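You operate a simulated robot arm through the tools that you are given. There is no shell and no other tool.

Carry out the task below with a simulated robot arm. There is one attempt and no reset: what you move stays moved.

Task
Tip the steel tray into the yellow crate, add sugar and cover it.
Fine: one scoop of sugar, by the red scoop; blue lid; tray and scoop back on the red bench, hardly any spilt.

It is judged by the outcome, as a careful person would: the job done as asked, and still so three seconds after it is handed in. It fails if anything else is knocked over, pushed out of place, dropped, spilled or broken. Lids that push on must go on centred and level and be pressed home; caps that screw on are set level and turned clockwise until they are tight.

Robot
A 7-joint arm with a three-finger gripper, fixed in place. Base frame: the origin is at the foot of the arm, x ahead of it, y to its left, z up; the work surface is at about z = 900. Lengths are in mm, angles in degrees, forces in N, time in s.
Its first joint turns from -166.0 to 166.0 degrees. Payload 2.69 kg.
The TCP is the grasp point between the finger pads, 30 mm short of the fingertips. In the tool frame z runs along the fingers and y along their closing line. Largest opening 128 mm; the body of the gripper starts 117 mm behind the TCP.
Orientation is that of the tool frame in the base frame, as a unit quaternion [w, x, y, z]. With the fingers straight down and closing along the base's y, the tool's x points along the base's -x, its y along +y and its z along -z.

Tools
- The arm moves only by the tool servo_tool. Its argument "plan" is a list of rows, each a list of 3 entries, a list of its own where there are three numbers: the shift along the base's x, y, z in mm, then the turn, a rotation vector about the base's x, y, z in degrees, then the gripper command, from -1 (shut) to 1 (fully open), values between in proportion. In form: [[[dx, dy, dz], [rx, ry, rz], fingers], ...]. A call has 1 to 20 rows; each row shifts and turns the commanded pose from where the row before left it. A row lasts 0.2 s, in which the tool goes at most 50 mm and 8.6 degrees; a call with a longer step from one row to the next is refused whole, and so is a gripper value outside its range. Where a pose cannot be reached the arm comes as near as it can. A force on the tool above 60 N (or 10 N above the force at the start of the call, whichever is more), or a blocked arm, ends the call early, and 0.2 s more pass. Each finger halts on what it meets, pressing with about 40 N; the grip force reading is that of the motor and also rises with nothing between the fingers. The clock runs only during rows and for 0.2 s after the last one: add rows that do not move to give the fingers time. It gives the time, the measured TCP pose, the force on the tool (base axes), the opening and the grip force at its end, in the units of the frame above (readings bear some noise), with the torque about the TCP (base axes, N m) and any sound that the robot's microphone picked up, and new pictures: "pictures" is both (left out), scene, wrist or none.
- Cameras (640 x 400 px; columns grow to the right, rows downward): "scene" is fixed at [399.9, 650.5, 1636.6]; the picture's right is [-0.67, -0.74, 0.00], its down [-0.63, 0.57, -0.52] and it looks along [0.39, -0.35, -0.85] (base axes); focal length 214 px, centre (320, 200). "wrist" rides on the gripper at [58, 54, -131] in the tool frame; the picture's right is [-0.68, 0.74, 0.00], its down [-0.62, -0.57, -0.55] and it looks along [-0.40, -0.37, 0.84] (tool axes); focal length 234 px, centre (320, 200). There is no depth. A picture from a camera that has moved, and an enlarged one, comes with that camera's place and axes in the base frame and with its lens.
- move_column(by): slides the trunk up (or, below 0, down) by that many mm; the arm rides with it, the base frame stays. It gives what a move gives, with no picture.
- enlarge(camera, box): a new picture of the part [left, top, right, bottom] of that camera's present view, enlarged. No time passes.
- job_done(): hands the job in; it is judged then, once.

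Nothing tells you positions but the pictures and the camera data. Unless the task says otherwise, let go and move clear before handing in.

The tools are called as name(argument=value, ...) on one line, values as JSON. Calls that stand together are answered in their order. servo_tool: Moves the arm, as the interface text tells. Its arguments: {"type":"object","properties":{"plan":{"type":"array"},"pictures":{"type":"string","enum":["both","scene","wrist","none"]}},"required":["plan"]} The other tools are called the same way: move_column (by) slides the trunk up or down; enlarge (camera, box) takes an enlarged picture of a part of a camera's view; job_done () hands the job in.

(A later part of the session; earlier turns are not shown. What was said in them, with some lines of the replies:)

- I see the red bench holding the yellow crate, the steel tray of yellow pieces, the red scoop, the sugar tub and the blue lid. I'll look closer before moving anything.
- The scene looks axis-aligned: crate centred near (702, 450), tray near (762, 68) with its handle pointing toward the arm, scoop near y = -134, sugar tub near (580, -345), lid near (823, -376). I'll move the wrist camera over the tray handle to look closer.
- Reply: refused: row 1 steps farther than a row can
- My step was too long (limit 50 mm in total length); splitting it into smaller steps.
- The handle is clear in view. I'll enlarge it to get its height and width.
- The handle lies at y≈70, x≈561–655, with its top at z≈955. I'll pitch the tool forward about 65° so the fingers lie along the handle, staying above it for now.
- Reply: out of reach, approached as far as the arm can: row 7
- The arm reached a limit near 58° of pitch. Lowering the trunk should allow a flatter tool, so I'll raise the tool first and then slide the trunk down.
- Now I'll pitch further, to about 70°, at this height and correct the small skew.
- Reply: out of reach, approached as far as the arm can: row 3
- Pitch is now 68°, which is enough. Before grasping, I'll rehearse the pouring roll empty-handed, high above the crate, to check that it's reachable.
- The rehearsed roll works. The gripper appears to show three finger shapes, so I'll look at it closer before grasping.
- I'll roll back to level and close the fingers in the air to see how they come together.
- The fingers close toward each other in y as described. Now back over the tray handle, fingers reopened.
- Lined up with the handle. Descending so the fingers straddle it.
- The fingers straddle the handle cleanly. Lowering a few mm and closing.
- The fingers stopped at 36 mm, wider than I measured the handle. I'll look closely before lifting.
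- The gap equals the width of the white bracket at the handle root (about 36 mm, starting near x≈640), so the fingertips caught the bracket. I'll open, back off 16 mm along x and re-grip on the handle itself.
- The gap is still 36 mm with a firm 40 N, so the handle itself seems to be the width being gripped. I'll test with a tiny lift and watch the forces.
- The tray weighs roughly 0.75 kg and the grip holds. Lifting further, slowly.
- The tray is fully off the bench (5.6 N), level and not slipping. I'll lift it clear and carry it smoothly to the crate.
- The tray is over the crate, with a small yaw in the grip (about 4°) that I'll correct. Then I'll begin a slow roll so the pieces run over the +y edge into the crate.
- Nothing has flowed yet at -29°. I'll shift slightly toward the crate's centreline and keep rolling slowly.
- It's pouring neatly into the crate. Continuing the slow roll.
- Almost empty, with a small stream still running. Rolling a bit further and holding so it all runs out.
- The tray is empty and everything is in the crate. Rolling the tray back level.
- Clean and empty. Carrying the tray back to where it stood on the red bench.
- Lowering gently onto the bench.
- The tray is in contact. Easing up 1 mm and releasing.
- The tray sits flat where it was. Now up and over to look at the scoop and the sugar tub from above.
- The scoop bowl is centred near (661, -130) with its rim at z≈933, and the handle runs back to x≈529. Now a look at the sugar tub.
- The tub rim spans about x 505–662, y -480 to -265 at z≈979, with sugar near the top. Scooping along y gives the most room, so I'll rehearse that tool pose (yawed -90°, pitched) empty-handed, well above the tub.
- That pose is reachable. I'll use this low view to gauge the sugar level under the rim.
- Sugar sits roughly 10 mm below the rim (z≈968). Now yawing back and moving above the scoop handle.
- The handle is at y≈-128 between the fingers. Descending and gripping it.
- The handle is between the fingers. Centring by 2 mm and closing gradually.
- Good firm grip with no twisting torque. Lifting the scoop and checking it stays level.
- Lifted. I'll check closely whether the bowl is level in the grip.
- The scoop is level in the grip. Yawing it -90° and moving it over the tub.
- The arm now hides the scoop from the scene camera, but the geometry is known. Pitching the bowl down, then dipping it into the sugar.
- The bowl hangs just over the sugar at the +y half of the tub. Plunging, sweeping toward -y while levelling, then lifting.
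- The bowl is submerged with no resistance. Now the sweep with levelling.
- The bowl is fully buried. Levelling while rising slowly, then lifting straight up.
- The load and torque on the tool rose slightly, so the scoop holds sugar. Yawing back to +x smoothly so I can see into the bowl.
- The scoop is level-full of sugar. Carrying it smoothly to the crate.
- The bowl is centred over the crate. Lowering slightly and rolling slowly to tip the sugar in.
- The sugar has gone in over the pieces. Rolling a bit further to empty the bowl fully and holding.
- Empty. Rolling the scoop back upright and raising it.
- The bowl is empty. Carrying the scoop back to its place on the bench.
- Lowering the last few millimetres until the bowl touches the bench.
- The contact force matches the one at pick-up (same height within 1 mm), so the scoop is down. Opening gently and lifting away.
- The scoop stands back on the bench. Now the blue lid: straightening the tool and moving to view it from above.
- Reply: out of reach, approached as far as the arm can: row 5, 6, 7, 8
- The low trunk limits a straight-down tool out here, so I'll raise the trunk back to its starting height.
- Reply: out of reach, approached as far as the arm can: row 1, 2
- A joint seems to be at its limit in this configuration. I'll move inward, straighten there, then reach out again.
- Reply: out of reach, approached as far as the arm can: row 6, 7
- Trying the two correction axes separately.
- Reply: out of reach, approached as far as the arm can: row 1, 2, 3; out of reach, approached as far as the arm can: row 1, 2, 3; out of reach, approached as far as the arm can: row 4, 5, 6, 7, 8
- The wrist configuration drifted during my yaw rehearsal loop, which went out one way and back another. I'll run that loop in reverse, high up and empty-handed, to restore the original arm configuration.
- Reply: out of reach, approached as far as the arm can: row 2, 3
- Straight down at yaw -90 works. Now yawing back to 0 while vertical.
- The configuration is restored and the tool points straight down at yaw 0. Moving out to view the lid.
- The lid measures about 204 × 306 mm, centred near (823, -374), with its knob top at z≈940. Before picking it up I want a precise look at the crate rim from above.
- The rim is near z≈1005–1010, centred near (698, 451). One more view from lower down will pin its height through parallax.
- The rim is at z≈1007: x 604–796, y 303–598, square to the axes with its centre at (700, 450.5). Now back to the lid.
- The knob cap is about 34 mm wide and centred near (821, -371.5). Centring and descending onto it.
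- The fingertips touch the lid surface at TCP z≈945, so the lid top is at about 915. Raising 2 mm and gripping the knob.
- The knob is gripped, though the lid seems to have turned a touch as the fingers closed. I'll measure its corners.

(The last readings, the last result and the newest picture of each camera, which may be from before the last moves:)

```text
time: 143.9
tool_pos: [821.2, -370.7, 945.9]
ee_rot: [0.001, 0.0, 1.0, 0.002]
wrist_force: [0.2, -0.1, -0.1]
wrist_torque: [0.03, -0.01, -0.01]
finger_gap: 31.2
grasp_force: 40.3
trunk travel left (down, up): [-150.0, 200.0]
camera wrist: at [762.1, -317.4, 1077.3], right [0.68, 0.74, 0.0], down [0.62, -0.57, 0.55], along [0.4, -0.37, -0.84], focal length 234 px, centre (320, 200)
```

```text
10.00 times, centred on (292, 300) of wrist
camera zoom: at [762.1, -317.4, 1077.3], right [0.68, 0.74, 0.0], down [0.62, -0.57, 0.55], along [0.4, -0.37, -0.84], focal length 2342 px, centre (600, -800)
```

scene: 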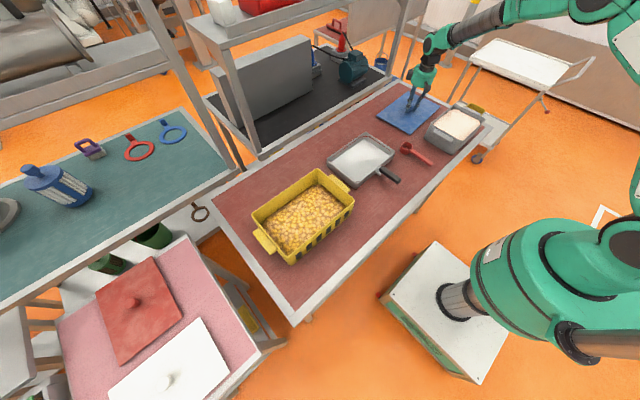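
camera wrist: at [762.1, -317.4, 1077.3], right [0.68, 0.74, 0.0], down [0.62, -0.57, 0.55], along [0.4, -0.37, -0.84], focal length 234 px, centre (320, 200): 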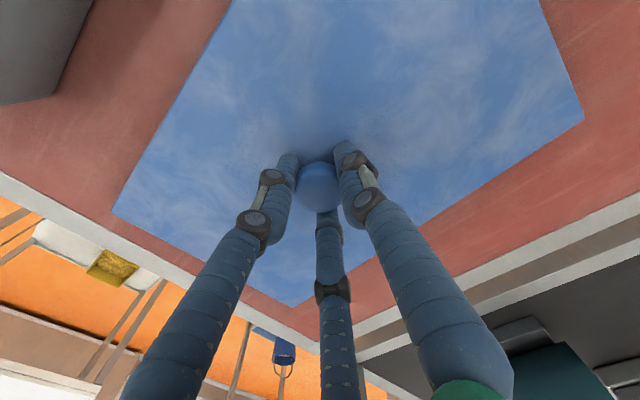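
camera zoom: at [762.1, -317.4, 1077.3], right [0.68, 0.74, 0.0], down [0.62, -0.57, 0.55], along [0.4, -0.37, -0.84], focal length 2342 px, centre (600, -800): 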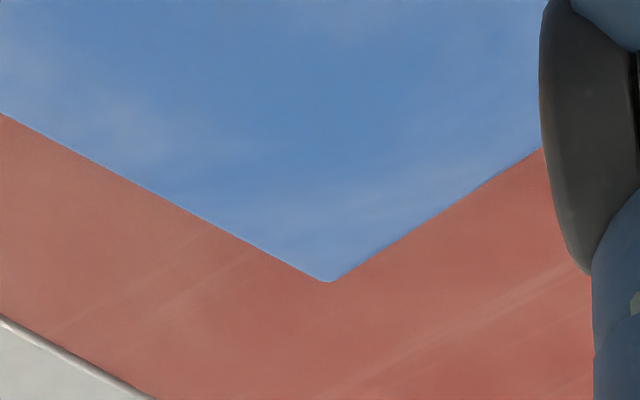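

The lid turned about +3.75° in yaw on gripping, which I'll undo at placement. Its centre is still on the TCP within 2 mm. Lifting.

servo_tool(plan=[[[0, 0, 3], [0, 0, 0], -1], [[0, 0, 8], [0, 0, 0], -1], [[0, 0, 15], [0, 0, 0], -1], [[0, 0, 25], [0, 0, 0], -1], [[0, 0, 35], [0, 0, 0], -1], [[0, 0, 40], [0, 0, 0], -1], [[0, 0, 40], [0, 0, 0], -1], [[0, 0, 30], [0, 0, 0], -1], [[0, 0, 0], [0, 0, 0], -1]])

enlarge(camera="scene", box=[350, 40, 470, 130])

```text
time: 145.9
tool_pos: [820.5, -371.4, 1143.3]
ee_rot: [0.0, 0.0, 1.0, 0.002]
wrist_force: [-0.5, -0.3, -1.6]
wrist_torque: [0.02, -0.05, 0.0]
finger_gap: 31.5
grasp_force: 39.5
trunk travel left (down, up): [-150.0, 200.0]
camera wrist: at [761.1, -316.9, 1274.3], right [0.68, 0.74, 0.0], down [0.62, -0.57, 0.55], along [0.4, -0.37, -0.84], focal length 234 px, centre (320, 200)
```

scene: 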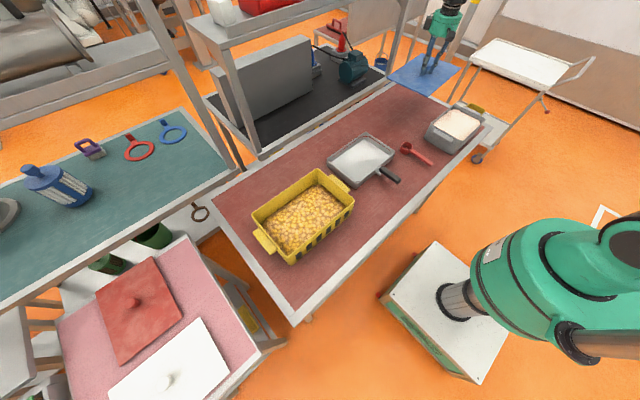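
wrist: 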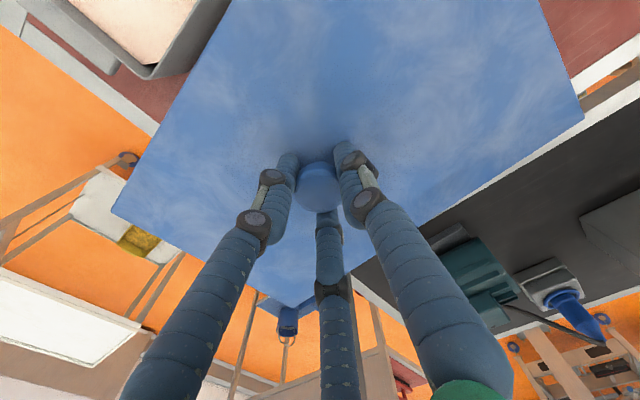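

```text
4.44 times, centred on (410, 85) of scene
camera zoom: at [399.9, 650.5, 1636.6], right [-0.67, -0.74, 0.0], down [-0.63, 0.57, -0.52], along [0.39, -0.35, -0.85], focal length 953 px, centre (-80, 711)
```

zoom: 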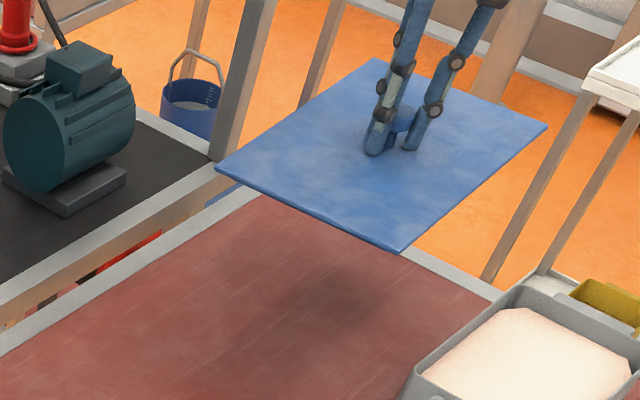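

The lid hangs level. Carrying it to the crate, taking out the yaw on the way.

servo_tool(plan=[[[-5, 10, 0], [0, 0, -1], -1], [[-10, 25, 0], [0, 0, -1], -1], [[-10, 40, 0], [0, 0, -1], -1], [[-10, 46, 0], [0, 0, -0.75], -1], [[-10, 46, 0], [0, 0, 0], -1], [[-10, 46, 0], [0, 0, 0], -1], [[-10, 46, 0], [0, 0, 0], -1], [[-10, 46, 0], [0, 0, 0], -1], [[-10, 46, 0], [0, 0, 0], -1], [[-10, 46, 0], [0, 0, 0], -1], [[-5, 46, 0], [0, 0, 0], -1], [[-5, 46, 0], [0, 0, 0], -1], [[-5, 46, 0], [0, 0, 0], -1], [[-5, 46, 0], [0, 0, 0], -1], [[-5, 46, 0], [0, 0, 0], -1], [[0, 46, 0], [0, 0, 0], -1], [[0, 46, 0], [0, 0, 0], -1], [[0, 46, 0], [0, 0, 0], -1], [[0, 35, 0], [0, 0, 0], -1], [[0, 18, 0], [0, 0, 0], -1]])

```text
time: 150.1
tool_pos: [700.7, 447.4, 1143.0]
ee_rot: [0.0, 0.033, 0.999, 0.001]
wrist_force: [0.7, 0.7, -1.9]
wrist_torque: [0.0, -0.01, 0.03]
finger_gap: 31.5
grasp_force: 40.0
trunk travel left (down, up): [-150.0, 200.0]
camera wrist: at [646.4, 504.1, 1273.9], right [0.72, 0.69, 0.0], down [0.58, -0.61, 0.55], along [0.38, -0.39, -0.84], focal length 234 px, centre (320, 200)
```

scene: 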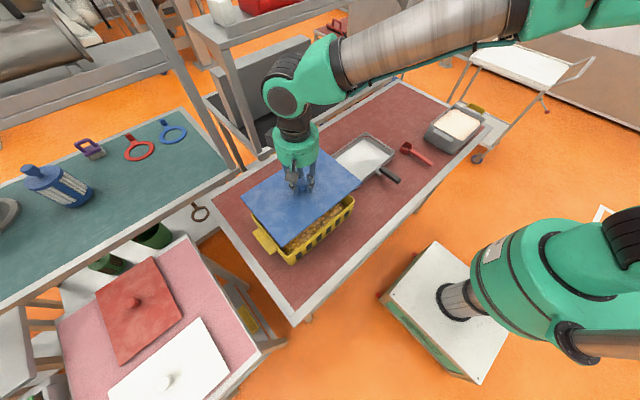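
wrist: 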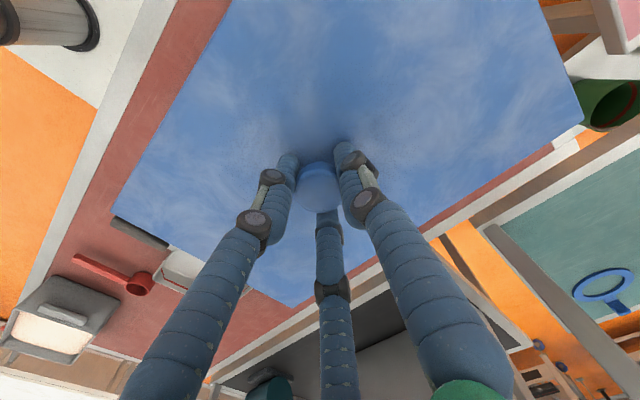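

Nearly centred. Nudging y and lowering to about 20 mm above the rim to check alignment.

servo_tool(plan=[[[0, 2.5, -15], [0, 0, 0], -1], [[0, 2.5, -25], [0, 0, 0], -1], [[0, 0, -22], [0, 0, 0], -1], [[0, 0, -10], [0, 0, 0], -1], [[0, 0, 0], [0, 0, 0], -1], [[0, 0, 0], [0, 0, 0], -1]])

enlarge(camera="scene", box=[235, 150, 375, 270])

enlarge(camera="wrist", box=[80, 120, 320, 330])

```text
time: 151.5
tool_pos: [700.4, 452.3, 1069.7]
ee_rot: [-0.001, 0.032, 0.999, 0.001]
wrist_force: [0.3, 0.1, 0.2]
wrist_torque: [-0.03, -0.03, 0.0]
finger_gap: 31.2
grasp_force: 39.9
trunk travel left (down, up): [-150.0, 200.0]
camera wrist: at [645.9, 509.4, 1201.8], right [0.72, 0.69, 0.0], down [0.58, -0.61, 0.55], along [0.38, -0.39, -0.84], focal length 234 px, centre (320, 200)
```

scene: 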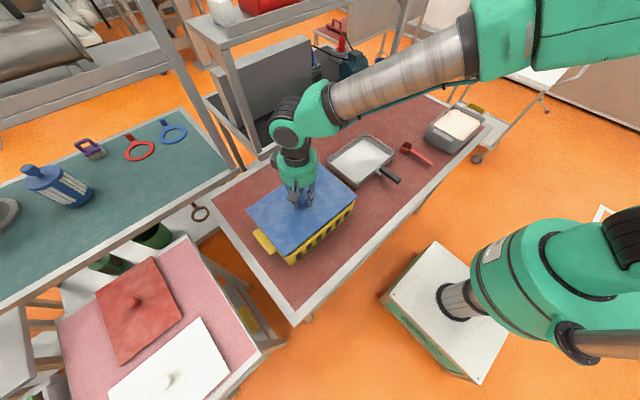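
wrist: 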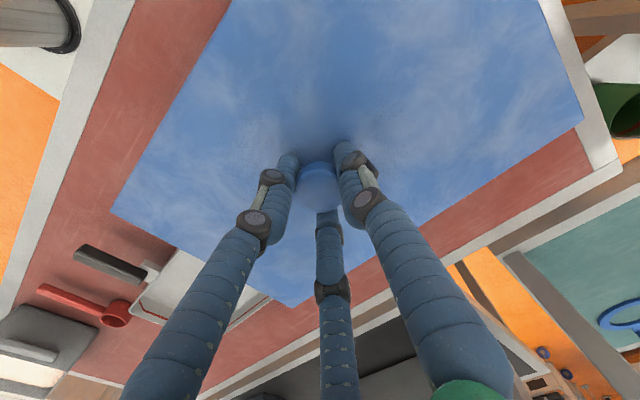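

```text
3.33 times, centred on (305, 210) of scene
camera zoom: at [399.9, 650.5, 1636.6], right [-0.67, -0.74, 0.0], down [-0.63, 0.57, -0.52], along [0.39, -0.35, -0.85], focal length 715 px, centre (370, 167)
```

zoom: 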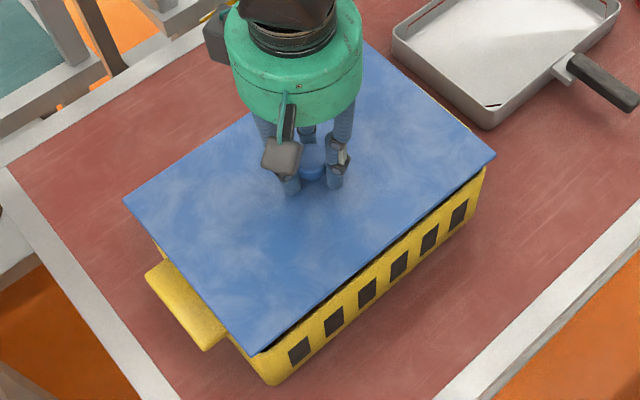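

```text
1.90 times, centred on (200, 225) of wrist
camera zoom: at [645.9, 509.4, 1201.8], right [0.72, 0.69, 0.0], down [0.58, -0.61, 0.55], along [0.38, -0.39, -0.84], focal length 446 px, centre (549, 152)
```

zoom: 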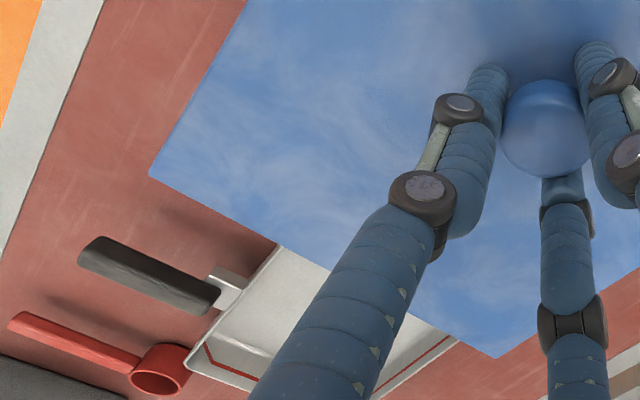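

The lid sits within about 2 mm of the rim centre. Nudging (-1, -1.2) mm, lowering closer and checking the edges.

servo_tool(plan=[[[-1, -1.2, -6], [0, 0, 0.3], -1], [[0, 0, -6], [0, 0, 0], -1], [[0, 0, -3], [0, 0, 0], -1], [[0, 0, 0], [0, 0, 0], -1], [[0, 0, 0], [0, 0, 0], -1]])

enlarge(camera="scene", box=[240, 200, 310, 260])

enlarge(camera="scene", box=[300, 160, 370, 230])

```text
time: 152.7
tool_pos: [699.7, 449.3, 1055.1]
ee_rot: [0.0, 0.029, 1.0, 0.001]
wrist_force: [-0.7, -0.4, -0.8]
wrist_torque: [0.01, 0.0, 0.02]
finger_gap: 31.4
grasp_force: 40.0
trunk travel left (down, up): [-150.0, 200.0]
camera wrist: at [644.4, 508.1, 1186.2], right [0.72, 0.7, 0.0], down [0.58, -0.6, 0.55], along [0.38, -0.39, -0.84], focal length 234 px, centre (320, 200)
```

scene: 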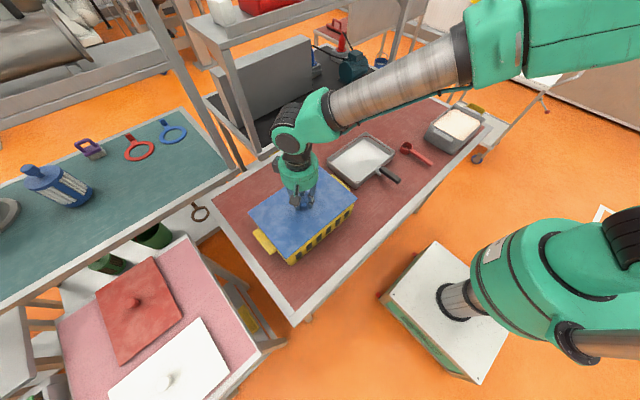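
wrist: 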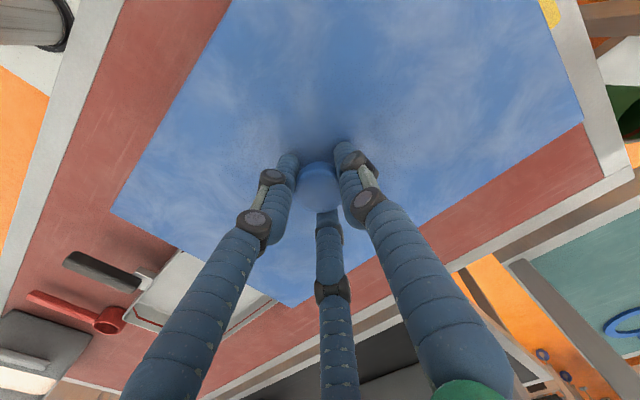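

```text
6.67 times, centred on (275, 230) of scene
camera zoom: at [399.9, 650.5, 1636.6], right [-0.67, -0.74, 0.0], down [-0.63, 0.57, -0.52], along [0.39, -0.35, -0.85], focal length 1430 px, centre (620, 0)
```

zoom: 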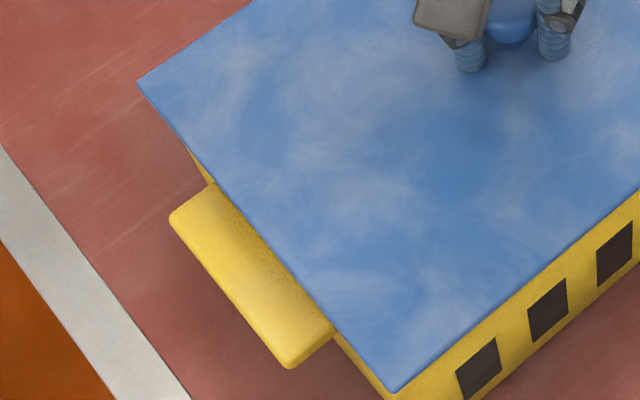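

```text
5.71 times, centred on (335, 195) of scene
camera zoom: at [399.9, 650.5, 1636.6], right [-0.67, -0.74, 0.0], down [-0.63, 0.57, -0.52], along [0.39, -0.35, -0.85], focal length 1226 px, centre (234, 229)
```

zoom: 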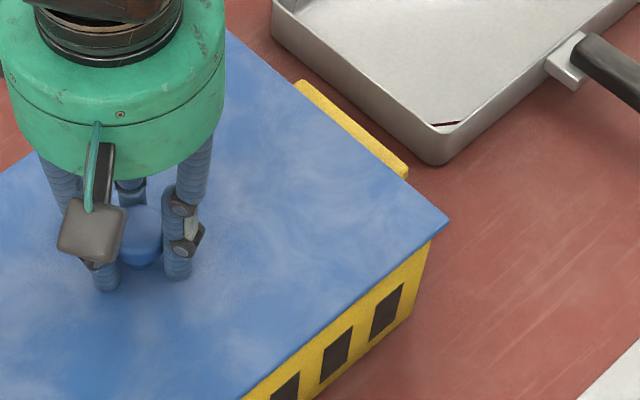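

Overhang looks even on all sides. Nudging +1 mm in x, then lowering gently until contact.

servo_tool(plan=[[[1, 0, -3], [0, 0, 0], -1], [[0, 0, -2], [0, 0, 0], -1], [[0, 0, 0], [0, 0, 0], -1]], pictures="none")

servo_tool(plan=[[[0, 0, -2], [0, 0, 0], -1], [[0, 0, -1], [0, 0, 0], -1], [[0, 0, 0], [0, 0, 0], -1]], pictures="none")

```text
time: 153.5
tool_pos: [699.8, 450.1, 1050.0]
ee_rot: [0.001, 0.029, 1.0, 0.001]
wrist_force: [-0.2, 0.0, -1.2]
wrist_torque: [0.0, 0.02, 0.0]
finger_gap: 31.5
grasp_force: 40.1
trunk travel left (down, up): [-150.0, 200.0]
```

```text
time: 154.3
tool_pos: [700.5, 450.8, 1046.3]
ee_rot: [0.0, 0.03, 1.0, 0.0]
wrist_force: [0.4, -0.2, -1.1]
wrist_torque: [-0.02, 0.02, 0.01]
finger_gap: 31.2
grasp_force: 40.3
trunk travel left (down, up): [-150.0, 200.0]
```

servo_tool(plan=[[[0, 0, -1.5], [0, 0, 0], -1], [[0, 0, -1.5], [0, 0, 0], -1], [[0, 0, 0], [0, 0, 0], -1]], pictures="none")

servo_tool(plan=[[[0, 0, -1.5], [0, 0, 0], -1], [[0, 0, 0], [0, 0, 0], -1]])

enlarge(camera="scene", box=[240, 200, 310, 260])

enlarge(camera="scene", box=[300, 160, 370, 230])

```text
time: 155.1
tool_pos: [699.3, 450.8, 1047.1]
ee_rot: [0.002, 0.031, 1.0, 0.002]
wrist_force: [-4.4, -5.3, 19.9]
wrist_torque: [-0.2, 0.19, 0.02]
finger_gap: 31.3
grasp_force: 40.0
trunk travel left (down, up): [-150.0, 200.0]
heard: snap
```

```text
time: 155.7
tool_pos: [700.0, 450.0, 1046.8]
ee_rot: [0.002, 0.03, 1.0, 0.003]
wrist_force: [-4.1, -4.9, 37.2]
wrist_torque: [-0.22, 0.33, 0.03]
finger_gap: 31.4
grasp_force: 39.7
trunk travel left (down, up): [-150.0, 200.0]
camera wrist: at [644.7, 507.5, 1177.5], right [0.72, 0.69, 0.01], down [0.58, -0.6, 0.55], along [0.39, -0.39, -0.84], focal length 234 px, centre (320, 200)
```

scene: 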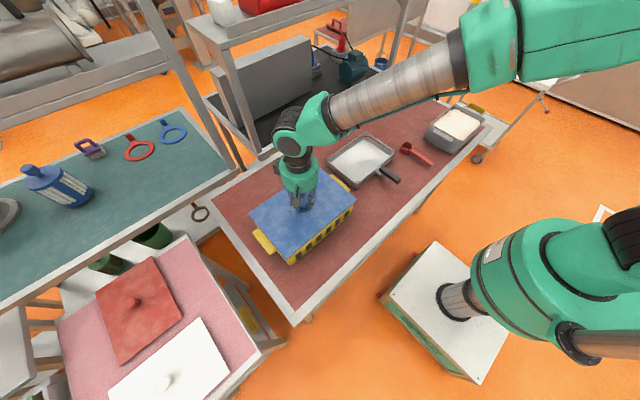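
wrist: 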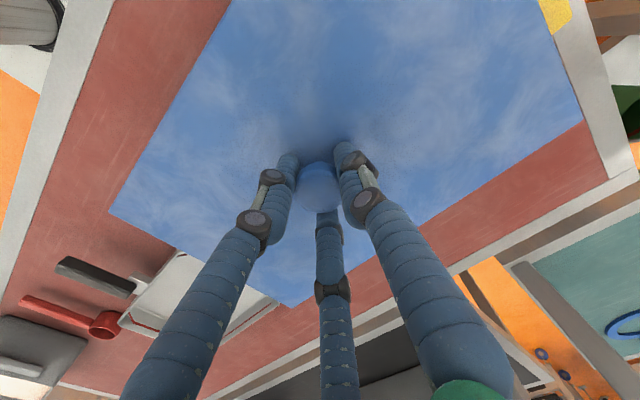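

```text
6.67 times, centred on (275, 230) of scene
camera zoom: at [399.9, 650.5, 1636.6], right [-0.67, -0.74, 0.0], down [-0.63, 0.57, -0.52], along [0.39, -0.35, -0.85], focal length 1430 px, centre (620, 0)
```

zoom: 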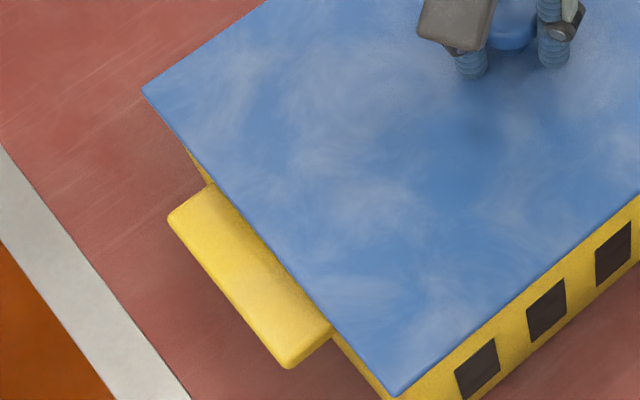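

```text
5.71 times, centred on (335, 195) of scene
camera zoom: at [399.9, 650.5, 1636.6], right [-0.67, -0.74, 0.0], down [-0.63, 0.57, -0.52], along [0.39, -0.35, -0.85], focal length 1226 px, centre (234, 229)
```

zoom: 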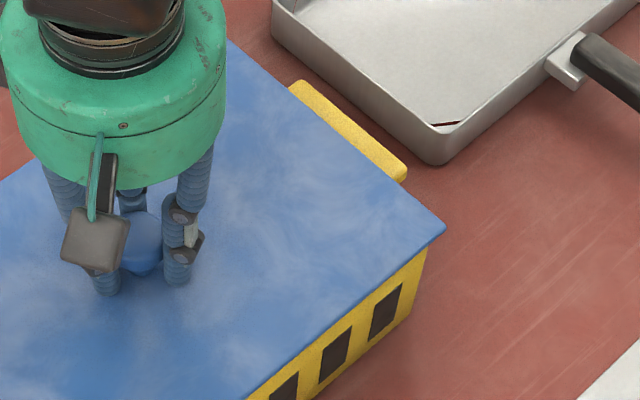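

I heard a snap: the lid has pressed home and is level. Easing off, releasing the knob and rising clear.

servo_tool(plan=[[[0, 0, 1.5], [0, 0, 0], -1], [[0, 0, 0], [0, 0, 0], -0.4], [[0, 0, 0], [0, 0, 0], -0.2], [[0, 0, 0], [0, 0, 0], 0.1], [[0, 0, 0], [0, 0, 0], 0.1], [[0, 0, 20], [0, 0, 0], 0.1], [[0, 0, 40], [0, 0, 0], 0.1], [[0, 0, 45], [0, 0, 0], 0.1], [[0, 0, 45], [0, 0, 0], 0.1], [[-40, 0, 20], [0, 0, 0], 0.1], [[-45, 0, 10], [0, 0, 0], 0.1], [[-45, 0, 0], [0, 0, 0], 0.1], [[0, 0, 0], [0, 0, 0], 0.1]])

enlarge(camera="scene", box=[235, 150, 375, 270])

enlarge(camera="wrist", box=[160, 60, 480, 260])

```text
time: 158.5
tool_pos: [570.0, 448.8, 1223.9]
ee_rot: [0.0, 0.029, 1.0, 0.0]
wrist_force: [-0.2, -0.1, -0.4]
wrist_torque: [0.0, -0.07, -0.01]
finger_gap: 70.3
grasp_force: 0.1
trunk travel left (down, up): [-150.0, 200.0]
camera wrist: at [514.2, 507.6, 1355.8], right [0.72, 0.69, 0.0], down [0.58, -0.6, 0.55], along [0.38, -0.39, -0.84], focal length 234 px, centre (320, 200)
```

scene: 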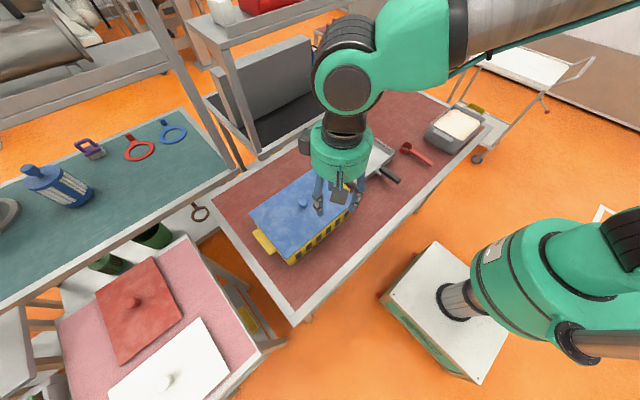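
wrist: 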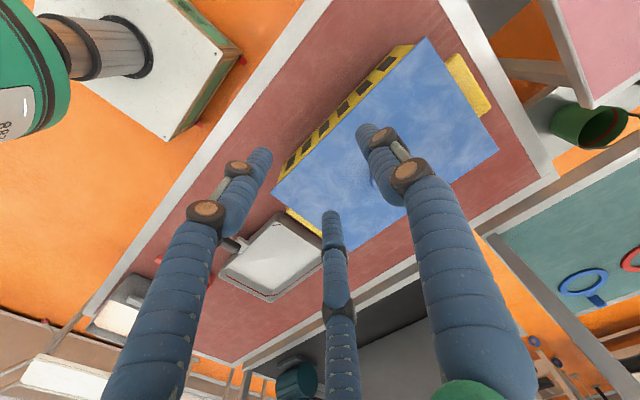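

```text
3.33 times, centred on (305, 210) of scene
camera zoom: at [399.9, 650.5, 1636.6], right [-0.67, -0.74, 0.0], down [-0.63, 0.57, -0.52], along [0.39, -0.35, -0.85], focal length 715 px, centre (370, 167)
```

zoom: 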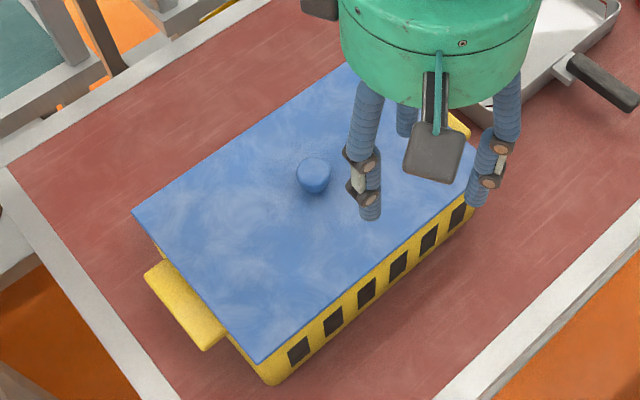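

```text
2.00 times, centred on (320, 160) of wrist
camera zoom: at [514.2, 507.6, 1355.8], right [0.72, 0.69, 0.0], down [0.58, -0.6, 0.55], along [0.38, -0.39, -0.84], focal length 468 px, centre (320, 280)
```

zoom: 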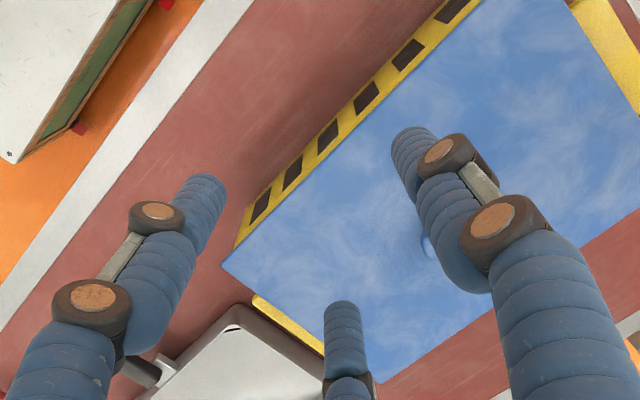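

The lid is seated level and the knob is free. Retreating the arm for a final overall check.

servo_tool(plan=[[[-10, -40, 20], [0, 0, 0], 0.1], [[-10, -40, 20], [0, 0, 0], 0.1], [[-10, -40, 20], [0, 0, 0], 0.1], [[-10, -40, 20], [0, 0, 0], 0.1], [[-10, -40, 10], [0, 0, 0], 0.1], [[-5, -45, 0], [0, 0, 0], 0.1], [[0, -45, 0], [0, 0, 0], 0.1], [[0, -45, 0], [0, 0, 0], 0.1], [[0, -45, 0], [0, 0, 0], 0.1], [[0, -45, 0], [0, 0, 0], 0.1], [[0, -45, 0], [0, 0, 0], 0.1], [[0, 0, 0], [0, 0, 0], 0.1]])

enlarge(camera="scene", box=[220, 90, 500, 280])

enlarge(camera="scene", box=[240, 160, 370, 270])

```text
time: 161.1
tool_pos: [515.5, -17.9, 1315.5]
ee_rot: [0.0, 0.03, 1.0, 0.0]
wrist_force: [-0.6, -1.0, 0.1]
wrist_torque: [0.1, 0.0, -0.04]
finger_gap: 70.1
grasp_force: 0.0
trunk travel left (down, up): [-150.0, 200.0]
camera wrist: at [460.0, 38.1, 1445.6], right [0.72, 0.7, 0.0], down [0.58, -0.6, 0.55], along [0.38, -0.39, -0.84], focal length 234 px, centre (320, 200)
```

scene: 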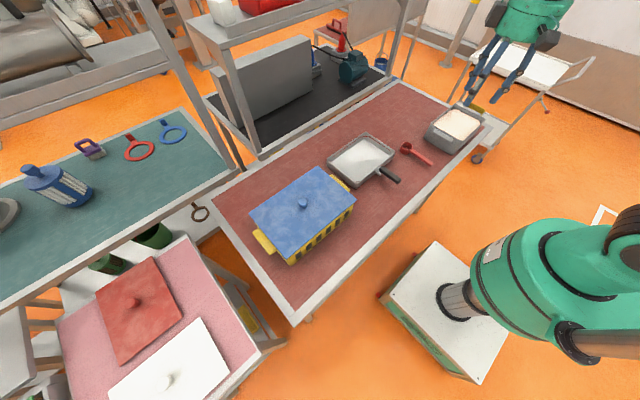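
wrist: 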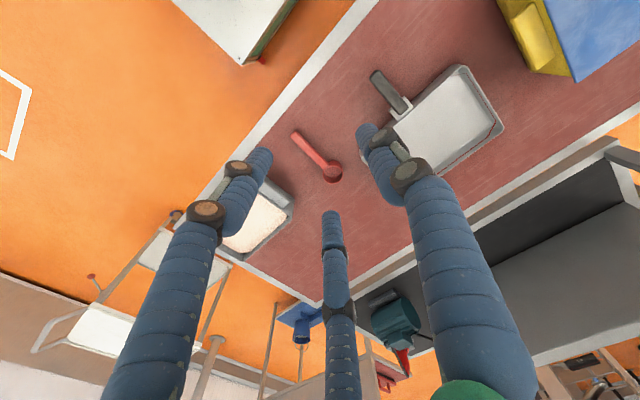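

```text
2.11 times, centred on (360, 185) of scene
camera zoom: at [399.9, 650.5, 1636.6], right [-0.67, -0.74, 0.0], down [-0.63, 0.57, -0.52], along [0.39, -0.35, -0.85], focal length 452 px, centre (236, 232)
```

zoom: 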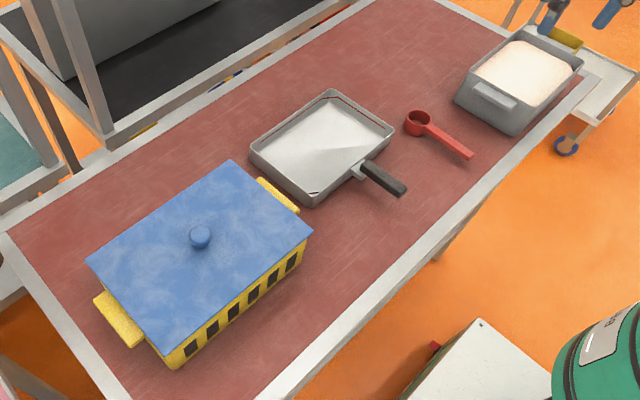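

```text
3.64 times, centred on (305, 215) of scene
camera zoom: at [399.9, 650.5, 1636.6], right [-0.67, -0.74, 0.0], down [-0.63, 0.57, -0.52], along [0.39, -0.35, -0.85], focal length 780 px, centre (374, 146)
```

zoom: 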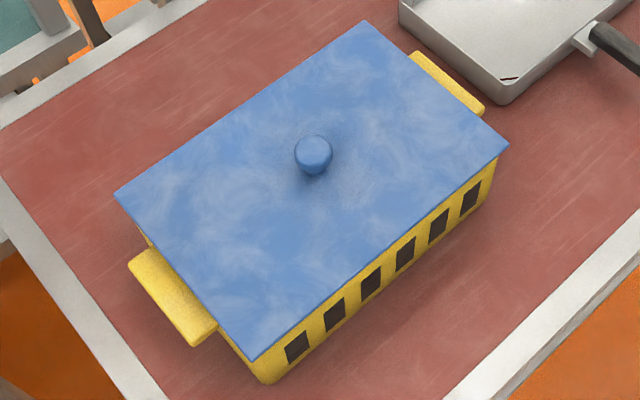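

The crate holds the tray's pieces and one scoop of sugar, and the blue lid is snapped on, centred and level. The empty tray and red scoop are back on the red bench, and I can see nothing spilt. The arm is clear, so I'm handing it in.

job_done()

```text
The job is handed in.
```

I tipped the steel tray into the yellow crate, added one scoop of sugar with the red scoop, and pressed the blue lid on until it snapped. It looked centred and level in the last pictures.

The empty tray and the scoop are back on the red bench close to where they started. I saw nothing spilt or knocked over. The arm had let go and was clear when I handed the job in. No verdict came back, only that it was received.
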